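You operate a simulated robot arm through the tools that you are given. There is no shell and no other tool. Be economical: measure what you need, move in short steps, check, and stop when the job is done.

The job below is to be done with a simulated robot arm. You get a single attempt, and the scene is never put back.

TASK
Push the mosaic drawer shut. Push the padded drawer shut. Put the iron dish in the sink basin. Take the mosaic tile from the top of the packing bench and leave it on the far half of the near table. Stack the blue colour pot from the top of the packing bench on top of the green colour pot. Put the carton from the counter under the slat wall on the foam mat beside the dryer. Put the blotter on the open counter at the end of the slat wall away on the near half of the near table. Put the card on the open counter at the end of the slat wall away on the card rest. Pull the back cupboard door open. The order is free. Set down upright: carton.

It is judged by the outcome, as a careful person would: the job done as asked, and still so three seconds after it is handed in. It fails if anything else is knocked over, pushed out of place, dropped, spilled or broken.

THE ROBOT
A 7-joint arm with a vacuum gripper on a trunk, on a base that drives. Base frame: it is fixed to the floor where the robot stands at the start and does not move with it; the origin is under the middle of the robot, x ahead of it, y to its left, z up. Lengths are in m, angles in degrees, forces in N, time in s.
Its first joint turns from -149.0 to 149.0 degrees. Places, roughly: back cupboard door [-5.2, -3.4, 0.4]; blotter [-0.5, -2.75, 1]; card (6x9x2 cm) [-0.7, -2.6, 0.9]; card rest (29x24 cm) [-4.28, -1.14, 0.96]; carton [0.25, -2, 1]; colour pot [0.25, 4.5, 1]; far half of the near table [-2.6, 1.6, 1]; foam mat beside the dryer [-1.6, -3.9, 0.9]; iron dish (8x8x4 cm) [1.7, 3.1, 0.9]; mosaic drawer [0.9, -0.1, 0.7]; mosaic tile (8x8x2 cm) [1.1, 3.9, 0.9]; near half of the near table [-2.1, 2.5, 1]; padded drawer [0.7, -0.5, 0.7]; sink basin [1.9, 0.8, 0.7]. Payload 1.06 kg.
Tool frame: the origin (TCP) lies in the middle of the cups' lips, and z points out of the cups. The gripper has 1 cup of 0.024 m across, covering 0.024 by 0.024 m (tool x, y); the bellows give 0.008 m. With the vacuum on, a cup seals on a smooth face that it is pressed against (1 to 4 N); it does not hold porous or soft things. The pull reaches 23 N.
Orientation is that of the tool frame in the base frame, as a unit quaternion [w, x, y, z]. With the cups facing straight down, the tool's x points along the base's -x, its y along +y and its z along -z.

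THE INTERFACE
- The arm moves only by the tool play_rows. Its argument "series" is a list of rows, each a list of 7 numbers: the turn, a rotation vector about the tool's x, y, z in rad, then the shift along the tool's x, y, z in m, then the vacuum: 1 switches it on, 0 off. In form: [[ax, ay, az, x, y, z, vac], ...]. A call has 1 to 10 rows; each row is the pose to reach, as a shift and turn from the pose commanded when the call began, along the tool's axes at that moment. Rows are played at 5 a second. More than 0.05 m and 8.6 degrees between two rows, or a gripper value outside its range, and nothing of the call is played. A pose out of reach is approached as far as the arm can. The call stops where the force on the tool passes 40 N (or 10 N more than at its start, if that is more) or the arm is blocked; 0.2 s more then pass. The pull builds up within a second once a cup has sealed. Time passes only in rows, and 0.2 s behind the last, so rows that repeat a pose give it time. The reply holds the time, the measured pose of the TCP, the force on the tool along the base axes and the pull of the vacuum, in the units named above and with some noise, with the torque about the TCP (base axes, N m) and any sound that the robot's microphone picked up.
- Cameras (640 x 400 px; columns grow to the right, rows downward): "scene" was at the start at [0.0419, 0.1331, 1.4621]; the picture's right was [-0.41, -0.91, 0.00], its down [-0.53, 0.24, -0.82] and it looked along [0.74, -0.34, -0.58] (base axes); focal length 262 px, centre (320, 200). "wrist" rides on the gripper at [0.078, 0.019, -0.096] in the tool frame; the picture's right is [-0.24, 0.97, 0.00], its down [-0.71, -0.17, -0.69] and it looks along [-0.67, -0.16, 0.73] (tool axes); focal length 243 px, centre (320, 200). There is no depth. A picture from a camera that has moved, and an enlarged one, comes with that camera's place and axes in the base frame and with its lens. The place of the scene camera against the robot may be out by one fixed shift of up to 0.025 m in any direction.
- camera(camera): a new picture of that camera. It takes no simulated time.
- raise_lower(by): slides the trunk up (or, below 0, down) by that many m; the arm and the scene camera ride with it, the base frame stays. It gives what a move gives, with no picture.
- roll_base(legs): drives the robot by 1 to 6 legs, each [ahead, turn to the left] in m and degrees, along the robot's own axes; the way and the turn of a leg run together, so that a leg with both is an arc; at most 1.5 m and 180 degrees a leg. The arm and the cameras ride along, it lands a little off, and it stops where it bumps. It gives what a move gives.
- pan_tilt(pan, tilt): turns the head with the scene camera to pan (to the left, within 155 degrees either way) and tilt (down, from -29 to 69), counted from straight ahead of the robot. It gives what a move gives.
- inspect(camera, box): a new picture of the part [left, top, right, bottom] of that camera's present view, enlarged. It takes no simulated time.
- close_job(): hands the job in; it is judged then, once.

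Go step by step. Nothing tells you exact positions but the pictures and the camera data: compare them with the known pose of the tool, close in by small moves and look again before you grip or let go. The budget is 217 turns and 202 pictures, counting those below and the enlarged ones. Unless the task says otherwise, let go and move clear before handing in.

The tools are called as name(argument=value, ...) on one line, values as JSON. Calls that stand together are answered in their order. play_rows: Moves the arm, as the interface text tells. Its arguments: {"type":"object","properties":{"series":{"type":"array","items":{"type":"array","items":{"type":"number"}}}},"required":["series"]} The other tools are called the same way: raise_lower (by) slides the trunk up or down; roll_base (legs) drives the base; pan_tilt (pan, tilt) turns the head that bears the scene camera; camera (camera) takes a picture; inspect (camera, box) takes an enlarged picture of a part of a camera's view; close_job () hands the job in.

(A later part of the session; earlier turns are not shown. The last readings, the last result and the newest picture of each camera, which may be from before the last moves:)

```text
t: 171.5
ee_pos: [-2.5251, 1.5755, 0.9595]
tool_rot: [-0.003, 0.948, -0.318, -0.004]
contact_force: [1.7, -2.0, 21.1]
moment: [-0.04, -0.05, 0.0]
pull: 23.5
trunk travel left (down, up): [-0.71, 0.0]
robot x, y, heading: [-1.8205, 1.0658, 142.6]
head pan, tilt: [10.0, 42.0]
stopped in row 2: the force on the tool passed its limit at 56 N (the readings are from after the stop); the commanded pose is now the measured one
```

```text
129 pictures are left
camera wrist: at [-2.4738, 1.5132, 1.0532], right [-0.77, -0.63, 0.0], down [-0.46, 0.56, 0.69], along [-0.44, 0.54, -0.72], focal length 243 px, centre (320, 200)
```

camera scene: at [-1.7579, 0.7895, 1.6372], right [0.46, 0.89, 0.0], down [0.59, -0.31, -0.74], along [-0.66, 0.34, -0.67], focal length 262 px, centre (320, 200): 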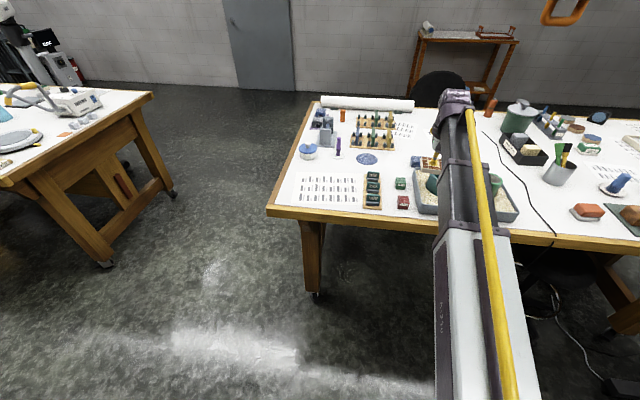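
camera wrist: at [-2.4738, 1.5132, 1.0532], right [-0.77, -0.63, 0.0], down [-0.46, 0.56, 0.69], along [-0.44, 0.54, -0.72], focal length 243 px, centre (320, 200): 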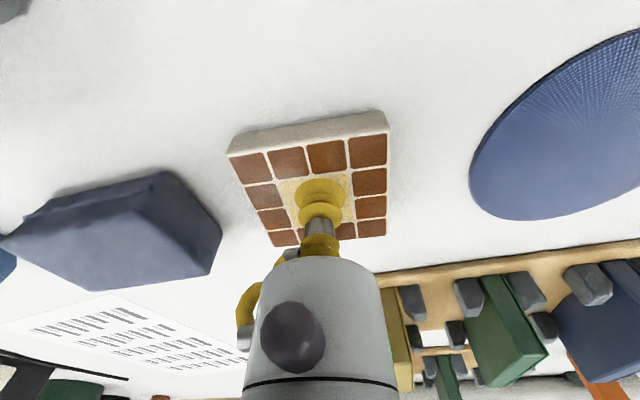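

Contact; the table top is at about 0.94. Release and rise.

play_rows(series=[[0, 0, 0, 0, 0, -0.003, 0], [0, 0, 0, 0, 0, -0.003, 0], [0, 0, 0, 0, 0, -0.004, 0], [0, 0, 0, 0, 0, -0.004, 0], [0, 0, 0, 0, 0, -0.02, 0], [0, 0, 0, 0, 0, -0.06, 0], [0, 0, 0, 0, 0, -0.1, 0], [0, 0, 0, 0, 0, -0.15, 0], [0, 0, 0, 0, 0, -0.2, 0]])

camera(camera="wrist")

```text
t: 173.5
ee_pos: [-2.5257, 1.5779, 1.1572]
tool_rot: [-0.002, 0.948, -0.318, -0.003]
contact_force: [-0.1, 1.1, 0.2]
moment: [-0.01, -0.02, 0.0]
pull: 0.1
trunk travel left (down, up): [-0.71, 0.0]
robot x, y, heading: [-1.826, 1.0668, 143.1]
head pan, tilt: [10.0, 42.0]
```

```text
128 pictures are left
camera wrist: at [-2.4753, 1.5141, 1.253], right [-0.77, -0.63, 0.0], down [-0.46, 0.56, 0.69], along [-0.44, 0.53, -0.72], focal length 243 px, centre (320, 200)
```

wrist: 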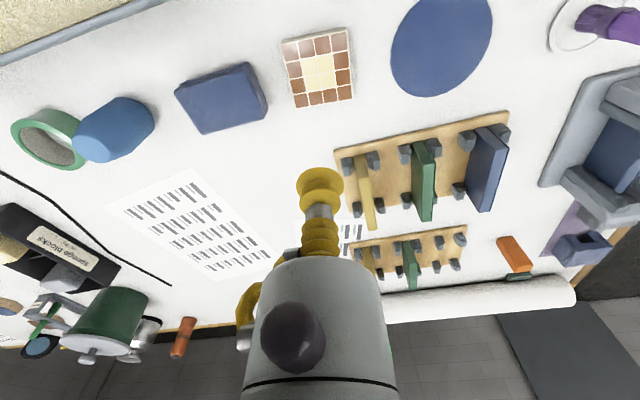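

Tile placed. Next the blue pot on the bench; retract, back off and drive round.

play_rows(series=[[0, 0, 0, 0.03, 0, -0.02, 0], [0, 0, 0, 0.07, 0, -0.02, 0], [0, 0, 0, 0.11, 0, -0.02, 0]])

roll_base(legs=[[-0.7, 0], [0, -91], [0.87, 0], [0.87, 0], [0, 36], [0.85, 0]])

roll_base(legs=[[0, -32]])

pan_tilt(pan=5, tilt=30)

camera(camera="scene")

```text
t: 174.3
ee_pos: [-2.4368, 1.5099, 1.1767]
tool_rot: [-0.002, 0.948, -0.318, -0.004]
contact_force: [0.0, -0.2, -0.3]
moment: [0.01, 0.01, 0.02]
pull: 0.0
trunk travel left (down, up): [-0.71, 0.0]
robot x, y, heading: [-1.8235, 1.068, 142.8]
head pan, tilt: [10.0, 42.0]
```

```text
t: 196.2
ee_pos: [-0.1506, 3.6437, 1.1757]
tool_rot: [0.004, -0.691, 0.723, 0.003]
contact_force: [0.4, 0.0, -0.1]
moment: [0.02, -0.01, 0.01]
pull: 0.0
trunk travel left (down, up): [-0.71, 0.0]
robot x, y, heading: [-0.1637, 2.8882, 87.2]
head pan, tilt: [10.0, 42.0]
```

```text
t: 198.2
ee_pos: [0.2501, 3.5187, 1.1756]
tool_rot: [0.003, -0.463, 0.886, 0.001]
contact_force: [0.9, -0.1, -0.3]
moment: [0.0, 0.0, -0.01]
pull: 0.1
trunk travel left (down, up): [-0.71, 0.0]
robot x, y, heading: [-0.1642, 2.8858, 55.1]
head pan, tilt: [10.0, 42.0]
```

```text
t: 198.9
ee_pos: [0.2495, 3.5176, 1.1755]
tool_rot: [0.003, -0.463, 0.886, 0.0]
contact_force: [0.9, -0.5, 0.5]
moment: [0.01, 0.01, 0.02]
pull: 0.1
trunk travel left (down, up): [-0.71, 0.0]
robot x, y, heading: [-0.1693, 2.8855, 55.0]
head pan, tilt: [5.0, 30.0]
```

```text
127 pictures are left
camera scene: at [-0.2817, 3.0243, 1.6554], right [0.87, -0.5, 0.0], down [-0.25, -0.43, -0.87], along [0.43, 0.75, -0.5], focal length 262 px, centre (320, 200)
```

scene: 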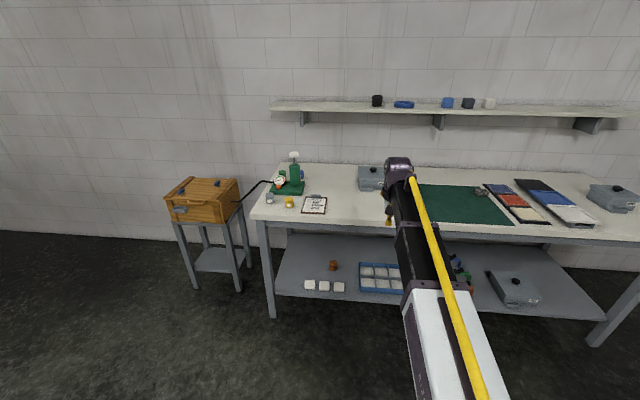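

inspect(camera="scene", box=[240, 140, 400, 240])

```text
4.00 times, centred on (320, 190) of scene
camera zoom: at [-0.2817, 3.0243, 1.6554], right [0.87, -0.5, 0.0], down [-0.25, -0.43, -0.87], along [0.43, 0.75, -0.5], focal length 1049 px, centre (320, 240)
```

zoom: 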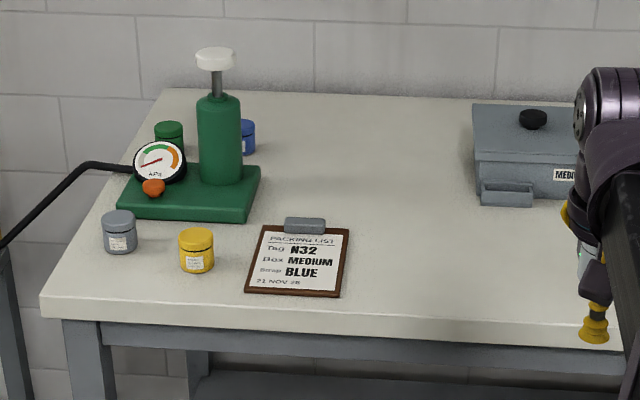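

Both the green and blue pots stand behind the green press. Move closer, slightly right of them, and measure.

roll_base(legs=[[0, 4], [0.62, 0]])

pan_tilt(pan=15, tilt=40)

camera(camera="scene")

camera(camera="wrist")

```text
t: 202.8
ee_pos: [0.524, 4.0715, 1.1756]
tool_rot: [0.003, -0.493, 0.87, 0.001]
contact_force: [-0.3, 0.6, 0.9]
moment: [0.0, -0.05, 0.02]
pull: 0.1
trunk travel left (down, up): [-0.71, 0.0]
robot x, y, heading: [0.145, 3.4135, 58.9]
head pan, tilt: [5.0, 30.0]
```

```text
t: 203.6
ee_pos: [0.5235, 4.0723, 1.1766]
tool_rot: [0.003, -0.493, 0.87, 0.001]
contact_force: [-0.2, -0.5, 0.1]
moment: [0.01, 0.02, 0.01]
pull: 0.1
trunk travel left (down, up): [-0.71, 0.0]
robot x, y, heading: [0.1504, 3.4133, 58.9]
head pan, tilt: [15.0, 40.0]
```

```text
125 pictures are left
camera scene: at [0.0097, 3.5438, 1.6401], right [0.96, -0.28, 0.0], down [-0.18, -0.62, -0.77], along [0.21, 0.74, -0.64], focal length 262 px, centre (320, 200)
```

scene: 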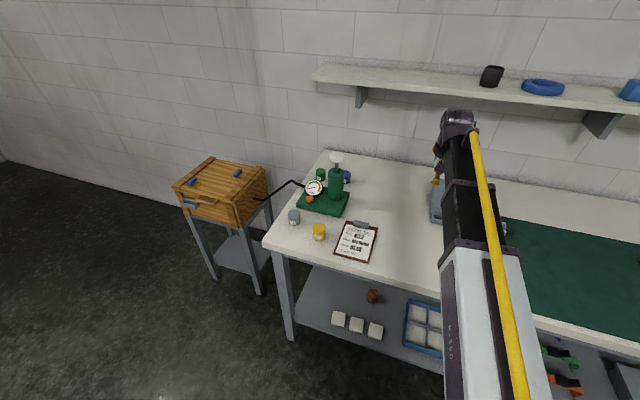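

```text
124 pictures are left
camera wrist: at [0.4663, 4.0133, 1.2704], right [-0.71, 0.7, 0.0], down [0.51, 0.52, 0.69], along [0.48, 0.49, -0.72], focal length 243 px, centre (320, 200)
```

wrist: 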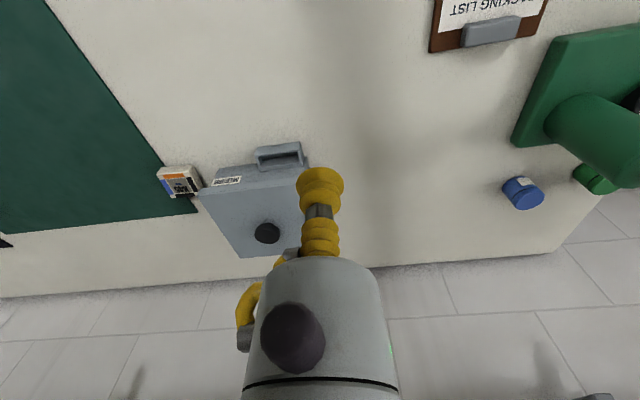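

Blue pot ≈ (0.41, 4.477), green ≈ (0.314, 4.532), the press column stands just in front. I edge closer and look from above the blue pot, staying right of the press.

roll_base(legs=[[0.09, 6]])

camera(camera="wrist")

inspect(camera="scene", box=[280, 110, 480, 235])

```text
t: 204.7
ee_pos: [0.4926, 4.1878, 1.1741]
tool_rot: [0.003, -0.539, 0.843, 0.001]
contact_force: [-0.3, 0.1, 0.2]
moment: [-0.02, 0.0, 0.0]
pull: 0.0
trunk travel left (down, up): [-0.71, 0.0]
robot x, y, heading: [0.1888, 3.4906, 65.1]
head pan, tilt: [15.0, 40.0]
```

```text
123 pictures are left
camera wrist: at [0.4421, 4.1239, 1.27], right [-0.78, 0.62, 0.0], down [0.45, 0.57, 0.69], along [0.43, 0.54, -0.72], focal length 243 px, centre (320, 200)
```

wrist: 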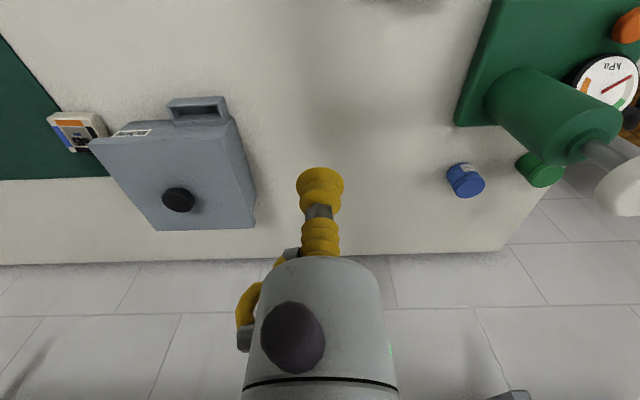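

```text
3.20 times, centred on (380, 172) of scene
camera zoom: at [0.0386, 3.6072, 1.64], right [0.99, -0.17, 0.0], down [-0.11, -0.63, -0.77], along [0.13, 0.75, -0.64], focal length 839 px, centre (128, 288)
```

zoom: 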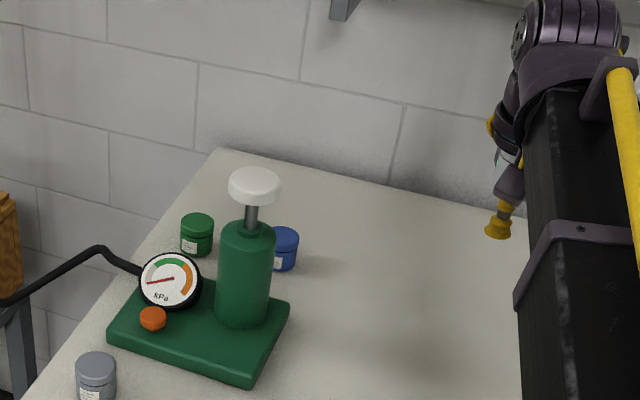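

Triangulated: blue lid (0.414, 4.485, 0.955), green lid (0.302, 4.549, 0.946), press knob (0.3255, 4.395, 1.11), shelf edge above at z≈1.34. I go in low at TCP z≈1.07, keeping right of the knob.

play_rows(series=[[0, 0, 0, 0, 0, 0.05, 0], [0, 0, 0, 0, 0, 0.1, 0], [-0.06, 0, 0, -0.03, 0.02, 0.1, 0], [-0.12, 0, 0, -0.06, 0.045, 0.1, 0], [-0.12, 0, 0, -0.09, 0.07, 0.1, 0], [-0.12, 0, 0, -0.12, 0.095, 0.1, 0], [-0.12, 0, 0, -0.15, 0.12, 0.1, 0]])

camera(camera="wrist")

inspect(camera="scene", box=[280, 60, 520, 210])

```text
t: 206.3
ee_pos: [0.4482, 4.3764, 1.0771]
tool_rot: [-0.029, -0.538, 0.841, 0.052]
contact_force: [-0.5, -0.7, 0.7]
moment: [0.02, 0.0, 0.01]
pull: 0.1
trunk travel left (down, up): [-0.71, 0.0]
robot x, y, heading: [0.1953, 3.4915, 65.1]
head pan, tilt: [15.0, 40.0]
```

```text
121 pictures are left
camera wrist: at [0.4078, 4.3076, 1.1721], right [-0.78, 0.62, 0.12], down [0.52, 0.53, 0.67], along [0.35, 0.58, -0.74], focal length 243 px, centre (320, 200)
```

wrist: 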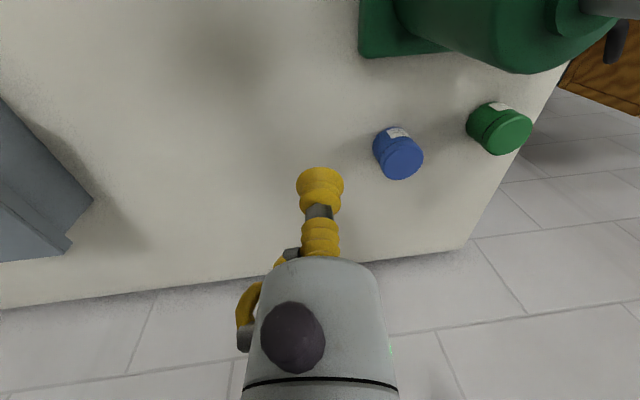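

```text
2.67 times, centred on (400, 135) of scene
camera zoom: at [0.0384, 3.6068, 1.64], right [0.99, -0.17, 0.0], down [-0.11, -0.63, -0.77], along [0.13, 0.75, -0.64], focal length 699 px, centre (107, 373)
```

zoom: 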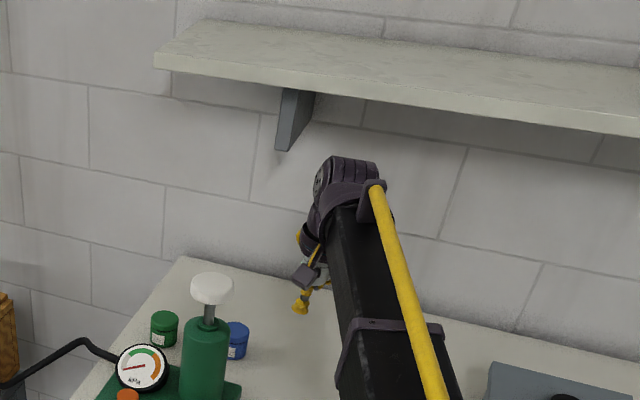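

play_rows(series=[[0, 0, 0, -0.03, 0.028, 0.003, 0], [0, 0, 0, -0.06, 0.055, 0.0065, 0], [0, 0, 0, -0.0895, 0.0826, 0.01, 0], [0, 0, 0, -0.0895, 0.0826, 0.01, 0]])

camera(camera="wrist")

inspect(camera="scene", box=[280, 60, 480, 185])

```text
t: 207.3
ee_pos: [0.4095, 4.4915, 1.0789]
tool_rot: [-0.029, -0.538, 0.841, 0.052]
contact_force: [-1.2, -0.7, 1.0]
moment: [0.01, 0.01, 0.02]
pull: 0.0
trunk travel left (down, up): [-0.71, 0.0]
robot x, y, heading: [0.1889, 3.4875, 65.1]
head pan, tilt: [15.0, 40.0]
```

```text
119 pictures are left
camera wrist: at [0.3694, 4.4228, 1.1738], right [-0.78, 0.62, 0.12], down [0.52, 0.53, 0.67], along [0.35, 0.58, -0.74], focal length 243 px, centre (320, 200)
```

wrist: 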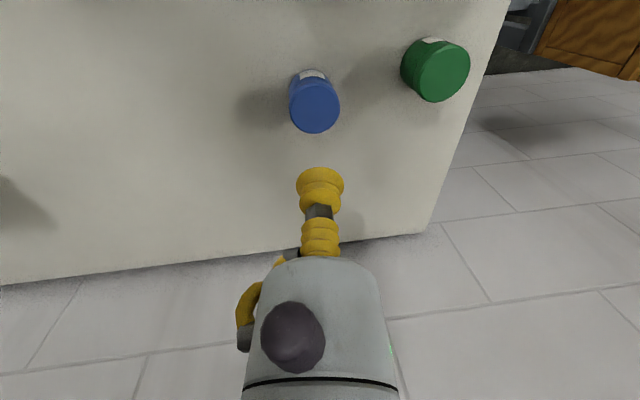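

```text
3.20 times, centred on (380, 122) of scene
camera zoom: at [0.0384, 3.6066, 1.6401], right [0.98, -0.17, 0.0], down [-0.11, -0.63, -0.77], along [0.13, 0.75, -0.64], focal length 839 px, centre (128, 448)
```

zoom: 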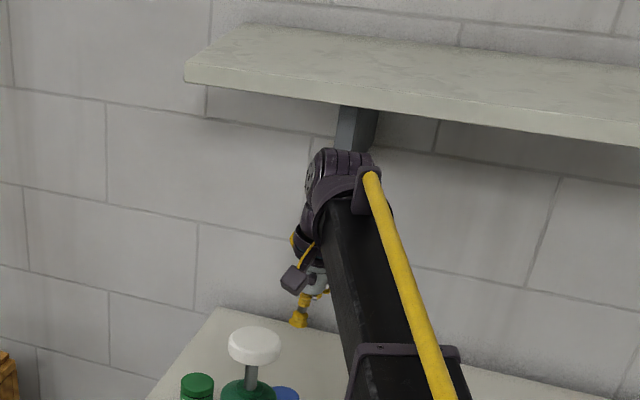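

Clearance to the knob is fine, so I straighten the tool and descend over the blue lid.

play_rows(series=[[0.06, 0, 0, -0.004, 0.003, 0, 0], [0.12, 0, 0, -0.007, 0.005, 0, 0], [0.12, 0, 0, -0.007, 0.0, 0.04, 0], [0.12, 0, 0, -0.007, -0.0046, 0.079, 0], [0.12, 0, 0, -0.007, -0.007, 0.095, 0], [0.12, 0, 0, -0.007, -0.007, 0.095, 0]])

camera(camera="wrist")

inspect(camera="scene", box=[280, 80, 480, 205])

```text
t: 208.7
ee_pos: [0.4103, 4.5008, 0.9833]
tool_rot: [0.003, -0.539, 0.843, 0.001]
contact_force: [0.0, 0.4, -0.5]
moment: [-0.02, 0.02, -0.03]
pull: 0.1
trunk travel left (down, up): [-0.71, 0.0]
robot x, y, heading: [0.1952, 3.4927, 65.1]
head pan, tilt: [15.0, 40.0]
```

```text
117 pictures are left
camera wrist: at [0.3586, 4.4359, 1.0774], right [-0.78, 0.62, 0.0], down [0.45, 0.57, 0.69], along [0.43, 0.54, -0.72], focal length 243 px, centre (320, 200)
```

wrist: 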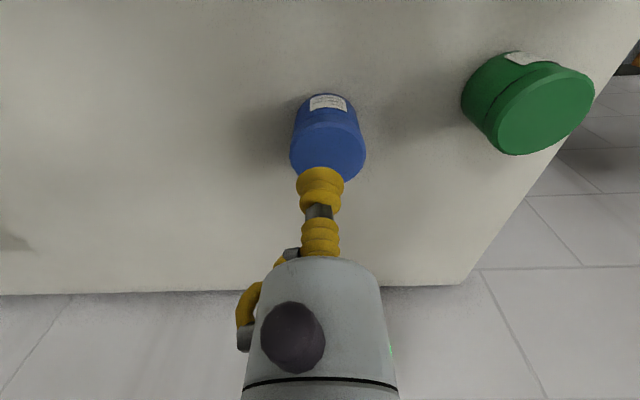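

```text
3.20 times, centred on (380, 142) of scene
camera zoom: at [0.0385, 3.6065, 1.6401], right [0.99, -0.17, 0.0], down [-0.11, -0.63, -0.77], along [0.13, 0.75, -0.64], focal length 839 px, centre (128, 384)
```

zoom: 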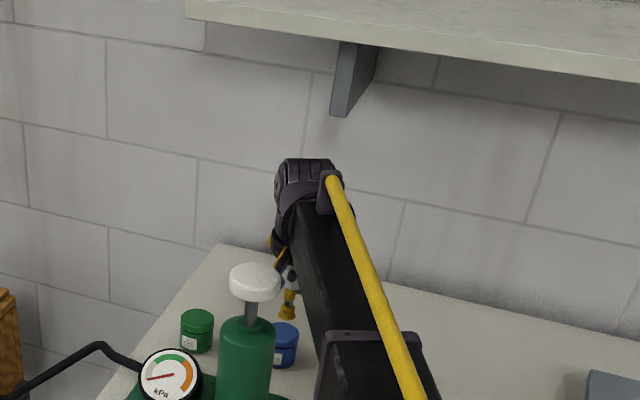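

play_rows(series=[[0, 0, 0, 0.003, 0.005, 0.012, 1], [0, 0, 0, 0.003, 0.005, 0.02, 1], [0, 0, 0, 0.003, 0.005, 0.025, 1], [0, 0, 0, 0.003, 0.005, 0.028, 1], [0, 0, 0, 0.003, 0.005, 0.028, 1]])

```text
t: 209.9
ee_pos: [0.403, 4.4999, 0.9559]
tool_rot: [0.004, -0.539, 0.843, 0.001]
contact_force: [0.1, 0.4, 0.5]
moment: [0.0, 0.0, -0.01]
pull: 0.2
trunk travel left (down, up): [-0.71, 0.0]
robot x, y, heading: [0.1926, 3.4897, 65.0]
head pan, tilt: [15.0, 40.0]
```

play_rows(series=[[0, 0, 0, 0, 0, 0.003, 1], [0, 0, 0, 0, 0, 0.006, 1], [0, 0, 0, 0, 0, 0.009, 1], [0, 0, 0, 0, 0, 0.009, 1]])

camera(camera="wrist")

```text
t: 210.9
ee_pos: [0.4027, 4.4984, 0.9472]
tool_rot: [0.005, -0.539, 0.842, 0.002]
contact_force: [-0.4, 4.3, 17.3]
moment: [-0.01, 0.02, 0.02]
pull: 22.6
trunk travel left (down, up): [-0.71, 0.0]
robot x, y, heading: [0.1872, 3.4937, 64.9]
head pan, tilt: [15.0, 40.0]
```

```text
115 pictures are left
camera wrist: at [0.3517, 4.4345, 1.0422], right [-0.78, 0.62, 0.0], down [0.45, 0.57, 0.69], along [0.43, 0.54, -0.72], focal length 243 px, centre (320, 200)
```

wrist: 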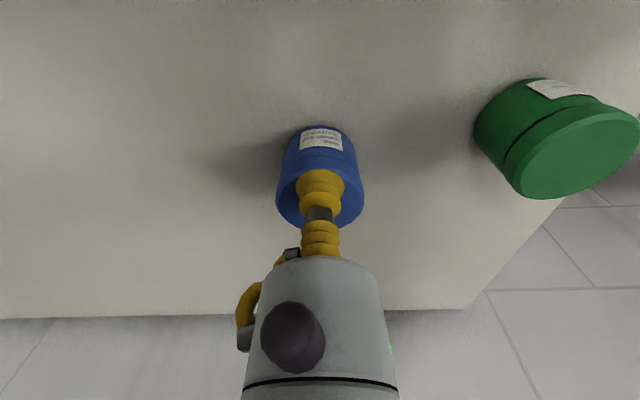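

Sealed. Lift to just clear, then retract back the way I came (below the shelf).

play_rows(series=[[0, 0, 0, 0, 0, -0.02, 1], [0, 0, 0, 0, 0, -0.06, 1], [0, 0, 0, 0, 0, -0.1, 1], [0, 0, 0, 0.03, -0.02, -0.11, 1], [0, 0, 0, 0.06, -0.04, -0.11, 1], [0, 0, 0, 0.09, -0.06, -0.11, 1], [0, 0, 0, 0.12, -0.08, -0.11, 1], [0, 0, 0, 0.15, -0.1, -0.11, 1], [0, 0, 0, 0.19, -0.12, -0.11, 1], [0, 0, 0, 0.22, -0.14, -0.13, 1]])

camera(camera="wrist")

```text
t: 213.1
ee_pos: [0.4378, 4.2379, 1.0729]
tool_rot: [0.003, -0.538, 0.843, 0.001]
contact_force: [-0.3, -0.1, -0.1]
moment: [0.01, 0.03, 0.0]
pull: 23.8
trunk travel left (down, up): [-0.71, 0.0]
robot x, y, heading: [0.1898, 3.4927, 65.0]
head pan, tilt: [15.0, 40.0]
```

```text
114 pictures are left
camera wrist: at [0.3875, 4.174, 1.1679], right [-0.78, 0.62, 0.0], down [0.45, 0.57, 0.69], along [0.43, 0.54, -0.72], focal length 243 px, centre (320, 200)
```

wrist: 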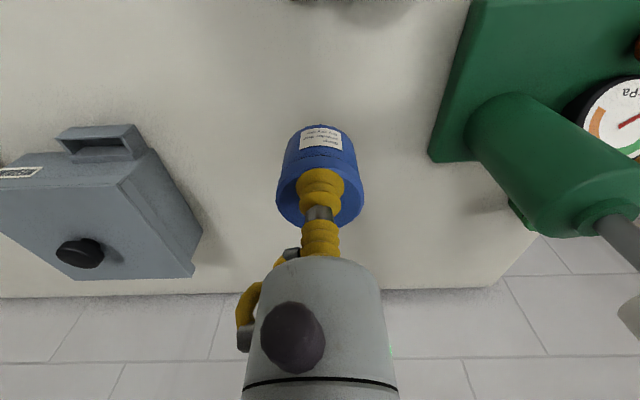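

Pot held. Raise, then relocate to the left so the arm reaches the green pot clear of the press.

play_rows(series=[[0, 0, 0, 0, 0, -0.05, 1], [0, 0, 0, 0, 0, -0.1, 1]])

roll_base(legs=[[-0.6, 0], [0, 80], [0.73, 0], [0, -86]])

pan_tilt(pan=-12, tilt=35)

camera(camera="scene")

```text
t: 213.7
ee_pos: [0.4368, 4.2384, 1.1732]
tool_rot: [0.004, -0.539, 0.842, 0.001]
contact_force: [0.8, -0.1, -1.3]
moment: [0.0, 0.0, 0.02]
pull: 22.7
trunk travel left (down, up): [-0.71, 0.0]
robot x, y, heading: [0.1844, 3.4888, 65.1]
head pan, tilt: [15.0, 40.0]
```

```text
t: 227.6
ee_pos: [-0.3134, 4.09, 1.1736]
tool_rot: [0.003, -0.488, 0.873, 0.001]
contact_force: [0.0, -0.2, -1.7]
moment: [-0.01, 0.05, -0.02]
pull: 22.9
trunk travel left (down, up): [-0.71, 0.0]
robot x, y, heading: [-0.6479, 3.3791, 58.4]
head pan, tilt: [15.0, 40.0]
```

```text
t: 228.6
ee_pos: [-0.3133, 4.0903, 1.1741]
tool_rot: [0.003, -0.488, 0.873, 0.0]
contact_force: [0.4, -0.4, -1.1]
moment: [-0.03, 0.0, -0.04]
pull: 22.7
trunk travel left (down, up): [-0.71, 0.0]
robot x, y, heading: [-0.6448, 3.3793, 58.3]
head pan, tilt: [-12.0, 35.0]
```

```text
113 pictures are left
camera scene: at [-0.7482, 3.4923, 1.6476], right [0.72, -0.69, 0.0], down [-0.4, -0.41, -0.82], along [0.57, 0.59, -0.57], focal length 262 px, centre (320, 200)
```

scene: 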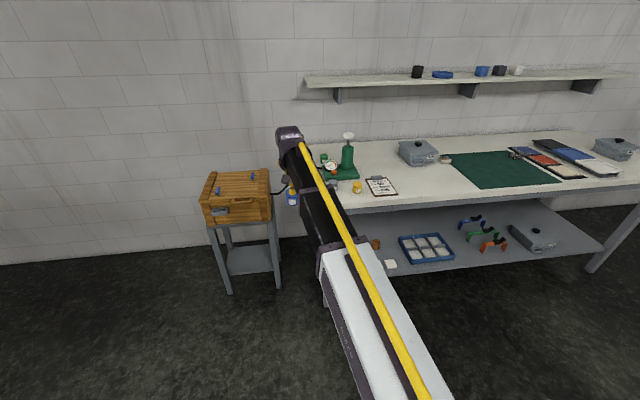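

Shift the arm to the right a bit first, then drive in facing the green pot.

play_rows(series=[[0, 0, 0, 0.008, -0.043, 0, 1], [0, 0, 0, 0.017, -0.087, 0, 1], [0, 0, 0, 0.025, -0.13, 0, 1], [0, 0, 0, 0.034, -0.174, 0, 1]])

roll_base(legs=[[0, -3], [0.53, 0]])

pan_tilt(pan=8, tilt=42)

camera(camera="scene")

camera(camera="wrist")

```text
t: 229.6
ee_pos: [-0.1825, 3.9684, 1.1757]
tool_rot: [0.004, -0.489, 0.872, 0.001]
contact_force: [0.0, -0.6, -1.3]
moment: [0.0, 0.03, -0.03]
pull: 22.9
trunk travel left (down, up): [-0.71, 0.0]
robot x, y, heading: [-0.6531, 3.377, 58.1]
head pan, tilt: [-12.0, 35.0]
```

```text
t: 233.0
ee_pos: [0.1506, 4.3788, 1.1749]
tool_rot: [0.002, -0.464, 0.886, 0.001]
contact_force: [-0.4, 0.1, 0.2]
moment: [-0.03, 0.01, 0.02]
pull: 22.6
trunk travel left (down, up): [-0.71, 0.0]
robot x, y, heading: [-0.3431, 3.8121, 55.3]
head pan, tilt: [-12.0, 35.0]
```

```text
t: 233.9
ee_pos: [0.1495, 4.3773, 1.1755]
tool_rot: [0.004, -0.465, 0.885, 0.002]
contact_force: [0.3, 0.8, -0.1]
moment: [0.0, 0.01, 0.0]
pull: 22.7
trunk travel left (down, up): [-0.71, 0.0]
robot x, y, heading: [-0.3443, 3.8124, 54.9]
head pan, tilt: [8.0, 42.0]
```

```text
112 pictures are left
camera scene: at [-0.4663, 3.9469, 1.6372], right [0.89, -0.45, 0.0], down [-0.3, -0.6, -0.74], along [0.34, 0.66, -0.67], focal length 262 px, centre (320, 200)
```

scene: 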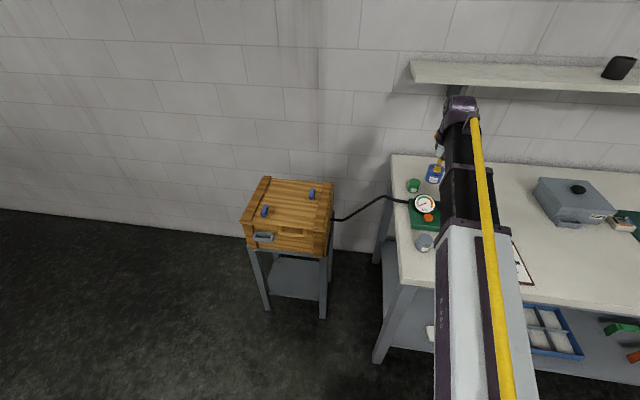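

```text
111 pictures are left
camera wrist: at [0.0886, 4.3226, 1.2701], right [-0.66, 0.75, 0.0], down [0.54, 0.48, 0.69], along [0.52, 0.46, -0.72], focal length 243 px, centre (320, 200)
```

wrist: 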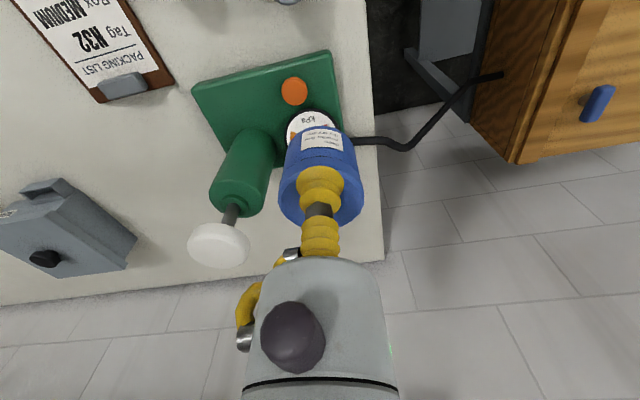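

Descend a little and move in over the green pot, staying under the shelf level.

play_rows(series=[[0, 0, 0, 0, 0, 0.045, 1], [0, 0, 0, 0, 0, 0.09, 1], [0, 0, 0, -0.04, -0.005, 0.09, 1], [0, 0, 0, -0.08, -0.01, 0.09, 1], [0, 0, 0, -0.12, -0.015, 0.09, 1], [0, 0, 0, -0.16, -0.02, 0.09, 1]])

camera(camera="wrist")

inspect(camera="scene", box=[370, 80, 530, 180])

```text
t: 235.3
ee_pos: [0.2599, 4.4993, 1.0875]
tool_rot: [0.004, -0.465, 0.885, 0.001]
contact_force: [0.4, 0.5, -1.2]
moment: [-0.01, 0.02, 0.0]
pull: 22.8
trunk travel left (down, up): [-0.71, 0.0]
robot x, y, heading: [-0.3472, 3.8143, 55.2]
head pan, tilt: [8.0, 42.0]
```

```text
110 pictures are left
camera wrist: at [0.1979, 4.4444, 1.1835], right [-0.66, 0.75, 0.0], down [0.54, 0.48, 0.69], along [0.52, 0.46, -0.72], focal length 243 px, centre (320, 200)
```

wrist: 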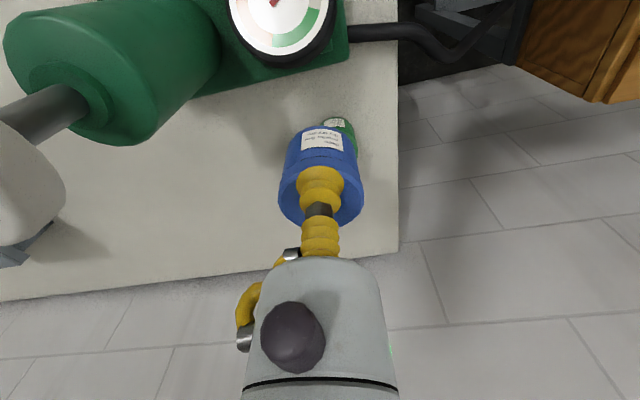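

```text
4.00 times, centred on (450, 130) of scene
camera zoom: at [-0.4661, 3.9473, 1.6371], right [0.89, -0.45, 0.0], down [-0.3, -0.6, -0.74], along [0.34, 0.66, -0.67], focal length 1049 px, centre (-200, 480)
```

zoom: 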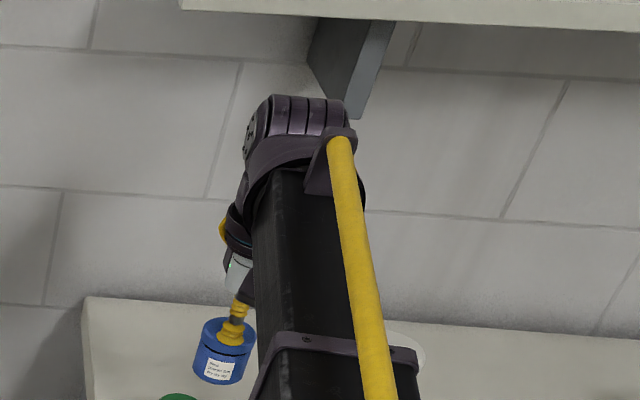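

play_rows(series=[[0, 0, 0, -0.03, -0.001, 0, 1], [0, 0, 0, -0.059, -0.003, 0, 1], [0, 0, 0, -0.059, -0.003, 0.03, 1], [0, 0, 0, -0.059, -0.003, 0.045, 1]])

inspect(camera="wrist", box=[200, 50, 440, 250])

inspect(camera="scene", box=[380, 110, 540, 210])

```text
t: 236.3
ee_pos: [0.2951, 4.5446, 1.0447]
tool_rot: [0.003, -0.464, 0.886, 0.0]
contact_force: [0.0, 0.2, -0.4]
moment: [-0.02, 0.03, 0.03]
pull: 23.0
trunk travel left (down, up): [-0.71, 0.0]
robot x, y, heading: [-0.345, 3.8108, 55.2]
head pan, tilt: [8.0, 42.0]
```

```text
2.00 times, centred on (320, 150) of wrist
camera zoom: at [0.2336, 4.4903, 1.1384], right [-0.66, 0.75, 0.0], down [0.54, 0.48, 0.69], along [0.52, 0.46, -0.72], focal length 485 px, centre (320, 300)
```

zoom: 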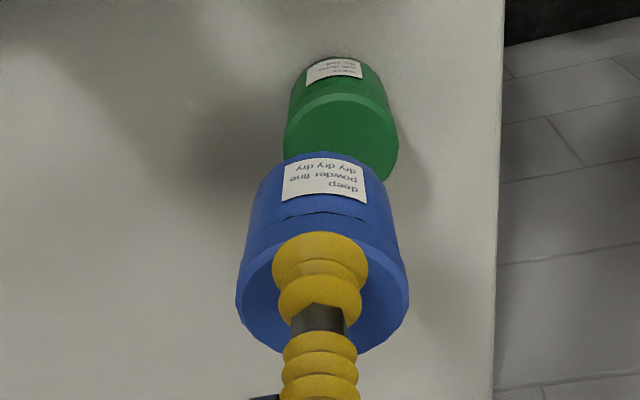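

```text
4.00 times, centred on (460, 160) of scene
camera zoom: at [-0.4662, 3.9471, 1.6372], right [0.89, -0.45, 0.0], down [-0.3, -0.6, -0.74], along [0.34, 0.66, -0.67], focal length 1049 px, centre (-240, 360)
```

zoom: 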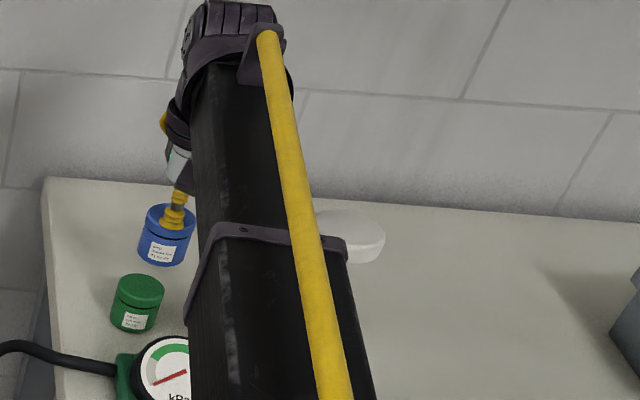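

Green lid centre appears ~7 mm to tool +y. Correct and lower.

play_rows(series=[[0, 0, 0, 0, 0.007, 0.0, 1], [0, 0, 0, 0, 0.007, 0.015, 1], [0, 0, 0, 0, 0.007, 0.025, 1], [0, 0, 0, 0, 0.007, 0.025, 1]])

inspect(camera="wrist", box=[200, 50, 440, 250])

inspect(camera="scene", box=[390, 140, 470, 190])

```text
t: 237.3
ee_pos: [0.2889, 4.5477, 1.0186]
tool_rot: [0.004, -0.464, 0.886, 0.001]
contact_force: [-0.3, -0.3, -2.0]
moment: [-0.02, 0.0, -0.02]
pull: 23.0
trunk travel left (down, up): [-0.71, 0.0]
robot x, y, heading: [-0.3458, 3.8087, 55.1]
head pan, tilt: [8.0, 42.0]
```

```text
2.00 times, centred on (320, 150) of wrist
camera zoom: at [0.2273, 4.4942, 1.1125], right [-0.66, 0.75, 0.0], down [0.54, 0.48, 0.69], along [0.52, 0.46, -0.72], focal length 485 px, centre (320, 300)
```

zoom: 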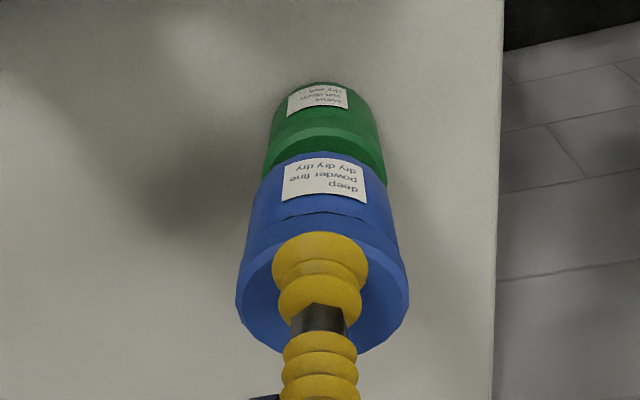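

```text
8.00 times, centred on (430, 165) of scene
camera zoom: at [-0.4664, 3.947, 1.6372], right [0.89, -0.45, 0.0], down [-0.3, -0.6, -0.74], along [0.34, 0.66, -0.67], focal length 2098 px, centre (-560, 480)
```

zoom: 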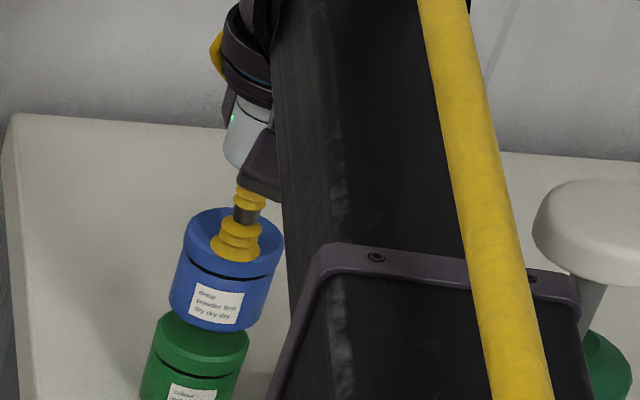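

Alignment looks good. Lower to contact.

play_rows(series=[[0, 0, 0, 0, 0, 0.004, 1], [0, 0, 0, 0, 0, 0.008, 1], [0, 0, 0, 0, 0, 0.011, 1], [0, 0, 0, 0, 0, 0.011, 1]])

```text
t: 238.3
ee_pos: [0.2886, 4.549, 1.0057]
tool_rot: [0.004, -0.465, 0.886, 0.001]
contact_force: [-0.4, 0.3, -1.2]
moment: [-0.03, 0.01, 0.02]
pull: 22.9
trunk travel left (down, up): [-0.71, 0.0]
robot x, y, heading: [-0.3444, 3.8137, 55.3]
head pan, tilt: [8.0, 42.0]
```

play_rows(series=[[0, 0, 0, 0, 0, 0.003, 1], [0, 0, 0, 0, 0, 0.005, 1], [0, 0, 0, 0, 0, 0.005, 1]])

inspect(camera="wrist", box=[200, 50, 440, 250])

```text
t: 239.1
ee_pos: [0.2893, 4.5496, 1.0023]
tool_rot: [0.004, -0.463, 0.886, 0.001]
contact_force: [0.1, 1.1, -1.2]
moment: [-0.04, 0.0, -0.03]
pull: 22.9
trunk travel left (down, up): [-0.71, 0.0]
robot x, y, heading: [-0.3442, 3.8133, 55.1]
head pan, tilt: [8.0, 42.0]
```

```text
2.00 times, centred on (320, 150) of wrist
camera zoom: at [0.2277, 4.4945, 1.0965], right [-0.66, 0.75, 0.0], down [0.54, 0.48, 0.69], along [0.52, 0.46, -0.72], focal length 485 px, centre (320, 300)
```

zoom: 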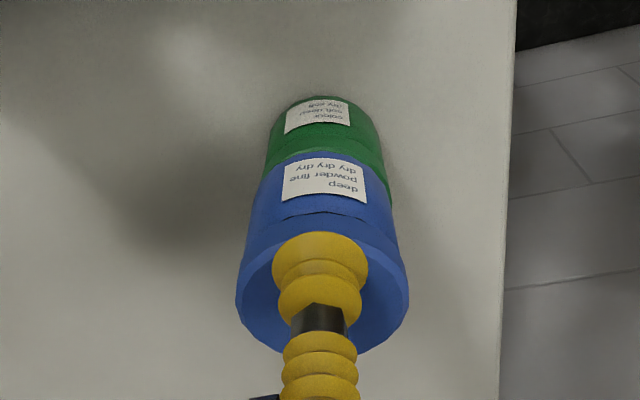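

play_rows(series=[[0, 0, 0, 0, 0, 0.003, 1], [0, 0, 0, 0, 0, 0.005, 1], [0, 0, 0, 0, 0, 0.005, 1]])

```text
t: 239.9
ee_pos: [0.2891, 4.5484, 0.9993]
tool_rot: [0.005, -0.464, 0.886, 0.002]
contact_force: [0.6, 1.5, 15.0]
moment: [0.06, -0.01, -0.01]
pull: 22.7
trunk travel left (down, up): [-0.71, 0.0]
robot x, y, heading: [-0.3441, 3.8102, 55.0]
head pan, tilt: [8.0, 42.0]
```

inspect(camera="scene", box=[390, 140, 470, 190])

inspect(camera="wrist", box=[240, 70, 400, 170])

```text
8.00 times, centred on (430, 165) of scene
camera zoom: at [-0.4678, 3.9454, 1.6373], right [0.89, -0.45, 0.0], down [-0.3, -0.6, -0.74], along [0.34, 0.66, -0.67], focal length 2098 px, centre (-560, 480)
```

zoom: 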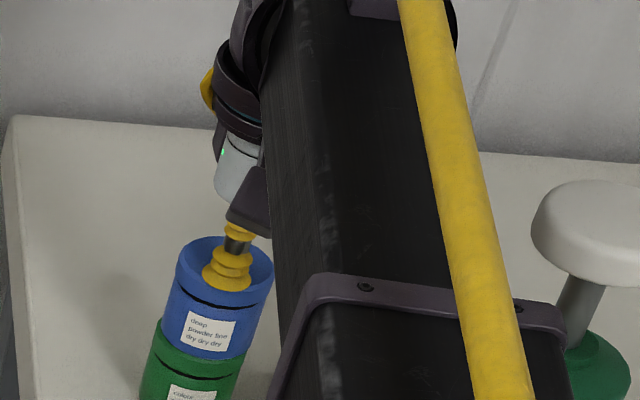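

```text
4.00 times, centred on (320, 120) of wrist
camera zoom: at [0.2273, 4.4937, 1.0933], right [-0.67, 0.75, 0.0], down [0.54, 0.48, 0.69], along [0.52, 0.46, -0.72], focal length 970 px, centre (320, 520)
```

zoom: 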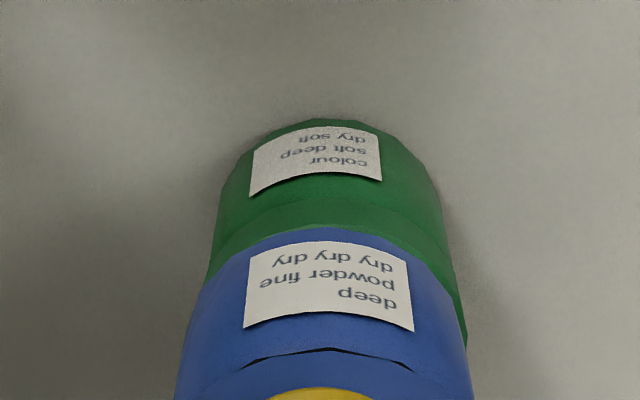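

Stack aligned within a few mm. Release, rise a little, retract.

play_rows(series=[[0, 0, 0, 0, 0, -0.003, 0], [0, 0, 0, 0, 0, -0.003, 0], [0, 0, 0, 0, 0, -0.003, 0], [0, 0, 0, 0, 0, -0.006, 0], [0, 0, 0, 0, 0, -0.006, 0], [0, 0, 0, 0, 0, -0.02, 0], [0, 0, 0, 0, 0, -0.05, 0], [0, 0, 0, 0, 0, -0.08, 0]])

camera(camera="wrist")

```text
t: 241.7
ee_pos: [0.2884, 4.549, 1.0776]
tool_rot: [0.004, -0.464, 0.886, 0.001]
contact_force: [-0.6, -0.7, -0.4]
moment: [0.04, 0.0, -0.02]
pull: 0.0
trunk travel left (down, up): [-0.71, 0.0]
robot x, y, heading: [-0.3435, 3.8147, 55.2]
head pan, tilt: [8.0, 42.0]
```

```text
101 pictures are left
camera wrist: at [0.2262, 4.4939, 1.1717], right [-0.67, 0.75, 0.0], down [0.54, 0.48, 0.69], along [0.52, 0.46, -0.72], focal length 243 px, centre (320, 200)
```

wrist: 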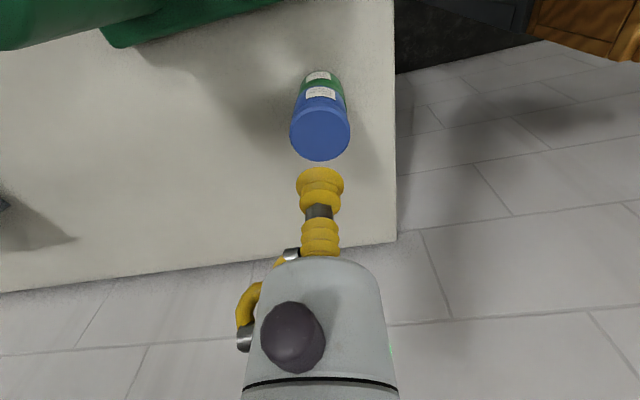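

The pots are stacked. Retract and drive across the room toward the slat wall counter.

play_rows(series=[[0, 0, 0, 0.045, 0.0, 0, 0], [0, 0, 0, 0.09, 0.0, 0, 0], [0, 0, 0, 0.135, 0.0, 0, 0], [0, 0, 0, 0.18, 0.0, 0, 0], [0, 0, 0, 0.22, 0.0, -0.02, 0], [0, 0, 0, 0.24, 0.0, -0.06, 0], [0, 0, 0, 0.24, 0.0, -0.1, 0]])

roll_base(legs=[[-0.6, 0], [0, -94], [0.93, 0], [0.93, 0]])

```text
t: 243.3
ee_pos: [0.1525, 4.3495, 1.1742]
tool_rot: [0.005, -0.463, 0.886, 0.0]
contact_force: [0.0, -0.7, 0.8]
moment: [0.01, 0.0, 0.03]
pull: 0.0
trunk travel left (down, up): [-0.71, 0.0]
robot x, y, heading: [-0.3456, 3.8145, 55.4]
head pan, tilt: [8.0, 42.0]
```

```text
t: 259.6
ee_pos: [1.206, 1.5454, 1.1746]
tool_rot: [0.004, 0.354, 0.935, -0.002]
contact_force: [0.3, 0.0, -0.1]
moment: [0.02, 0.0, -0.02]
pull: 0.0
trunk travel left (down, up): [-0.71, 0.0]
robot x, y, heading: [0.7266, 2.1059, -41.7]
head pan, tilt: [8.0, 42.0]
```

roll_base(legs=[[0, -71.2], [1.2, 0], [1.2, 0]])

pan_tilt(pan=20, tilt=28)

camera(camera="scene")

```text
t: 274.4
ee_pos: [-0.4962, -0.7731, 1.1741]
tool_rot: [0.001, 0.823, 0.567, -0.003]
contact_force: [-0.2, 0.8, 0.6]
moment: [0.03, 0.0, 0.03]
pull: 0.1
trunk travel left (down, up): [-0.71, 0.0]
robot x, y, heading: [-0.1421, -0.1346, -110.9]
head pan, tilt: [8.0, 42.0]
```

```text
t: 275.2
ee_pos: [-0.495, -0.7729, 1.1743]
tool_rot: [0.002, 0.823, 0.568, -0.003]
contact_force: [0.2, 0.4, 0.3]
moment: [0.0, 0.01, 0.01]
pull: 0.1
trunk travel left (down, up): [-0.71, 0.0]
robot x, y, heading: [-0.1429, -0.1314, -111.1]
head pan, tilt: [20.0, 28.0]
```

```text
100 pictures are left
camera scene: at [0.0399, -0.2429, 1.6586], right [-1.0, 0.02, 0.0], down [0.01, 0.47, -0.88], along [-0.02, -0.88, -0.47], focal length 262 px, centre (320, 200)
```

scene: 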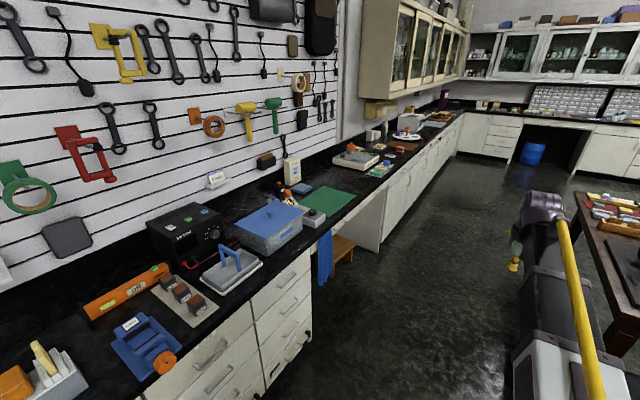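

inspect(camera="scene", box=[220, 140, 380, 240])

inspect(camera="scene", box=[330, 80, 490, 180])

```text
4.00 times, centred on (300, 190) of scene
camera zoom: at [0.0399, -0.2429, 1.6586], right [-1.0, 0.02, 0.0], down [0.01, 0.47, -0.88], along [-0.02, -0.88, -0.47], focal length 1049 px, centre (400, 240)
```

zoom: 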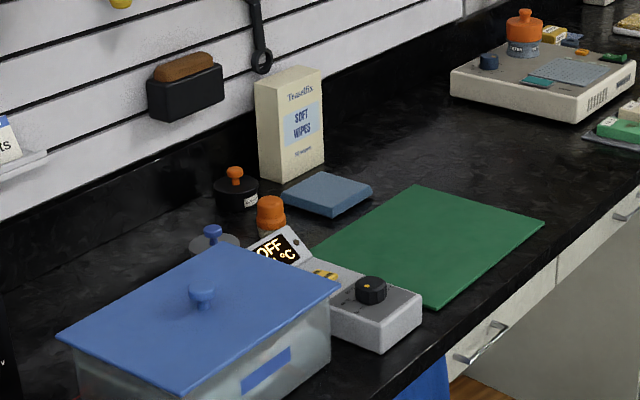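

```text
4.00 times, centred on (410, 130) of scene
camera zoom: at [0.0399, -0.2429, 1.6586], right [-1.0, 0.02, 0.0], down [0.01, 0.47, -0.88], along [-0.02, -0.88, -0.47], focal length 1049 px, centre (-40, 480)
```

zoom: 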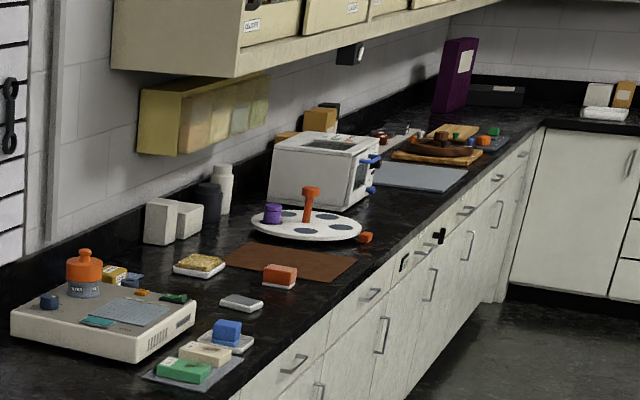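

The carton is the "soft wipes" box near (0.22, -1.95); foam mat is the grey sheet beyond the white dryer. Drive to face the carton.

roll_base(legs=[[0, -7.5], [1.27, 0], [0, 84], [0.2, 0]])

pan_tilt(pan=5, tilt=42)

camera(camera="scene")

camera(camera="wrist")

```text
t: 286.9
ee_pos: [-0.0496, -1.8609, 1.1741]
tool_rot: [0.003, 0.303, 0.953, -0.002]
contact_force: [0.5, 0.6, 0.4]
moment: [0.0, 0.02, 0.0]
pull: 0.0
trunk travel left (down, up): [-0.71, 0.0]
robot x, y, heading: [-0.5804, -1.3588, -35.6]
head pan, tilt: [20.0, 28.0]
```

```text
t: 287.7
ee_pos: [-0.0502, -1.8605, 1.1749]
tool_rot: [0.003, 0.303, 0.953, -0.002]
contact_force: [-0.3, -0.3, 0.7]
moment: [-0.01, 0.03, -0.01]
pull: 0.1
trunk travel left (down, up): [-0.71, 0.0]
robot x, y, heading: [-0.5784, -1.3545, -35.5]
head pan, tilt: [5.0, 42.0]
```

```text
97 pictures are left
camera scene: at [-0.4407, -1.2347, 1.6372], right [-0.51, -0.86, 0.0], down [-0.58, 0.34, -0.74], along [0.64, -0.38, -0.67], focal length 262 px, centre (320, 200)
```

scene: 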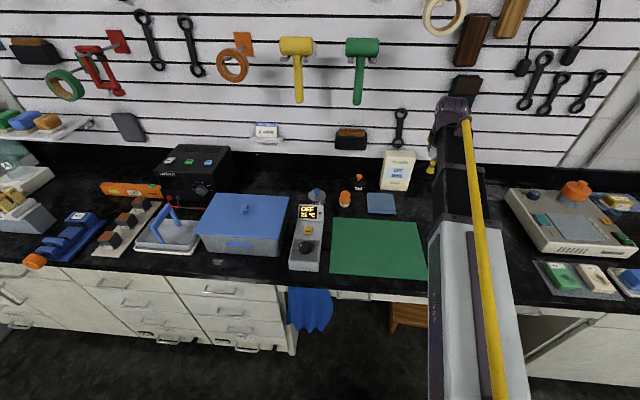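

```text
96 pictures are left
camera wrist: at [-0.1036, -1.7996, 1.2687], right [0.75, 0.66, 0.0], down [0.48, -0.54, 0.69], along [0.45, -0.52, -0.72], focal length 243 px, centre (320, 200)
```

wrist: 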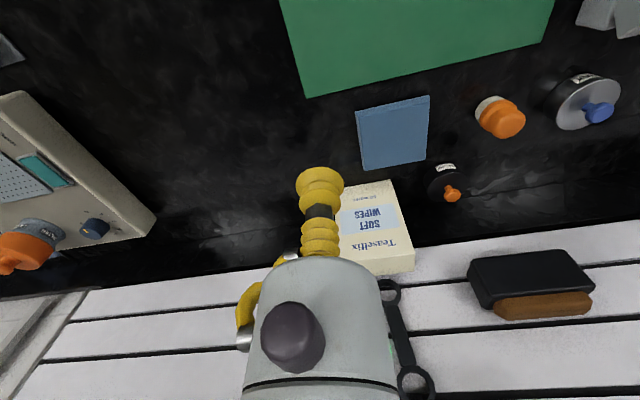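

inspect(camera="wrist", box=[300, 150, 500, 400])

inspect(camera="scene", box=[330, 80, 490, 220])

```text
1.60 times, centred on (400, 275) of wrist
camera zoom: at [-0.1036, -1.7996, 1.2687], right [0.75, 0.66, 0.0], down [0.48, -0.54, 0.69], along [0.45, -0.52, -0.72], focal length 388 px, centre (192, 80)
```

zoom: 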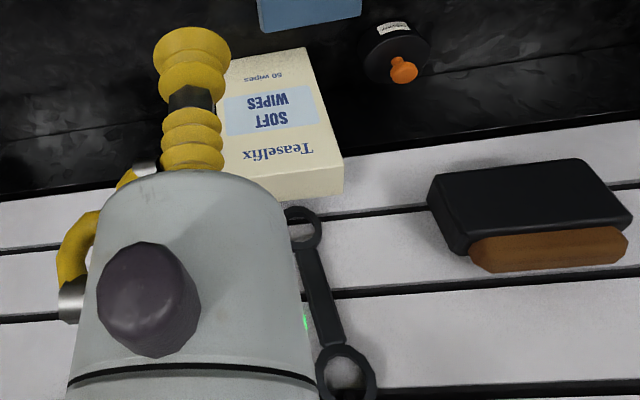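

```text
2.86 times, centred on (410, 150) of scene
camera zoom: at [-0.4407, -1.2347, 1.6372], right [-0.51, -0.86, 0.0], down [-0.58, 0.34, -0.74], along [0.64, -0.38, -0.67], focal length 749 px, centre (63, 343)
```

zoom: 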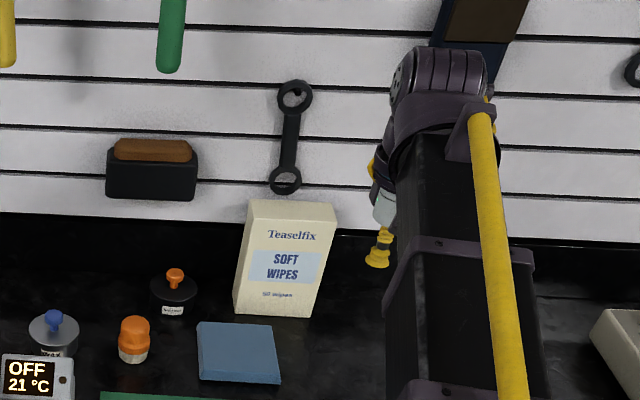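

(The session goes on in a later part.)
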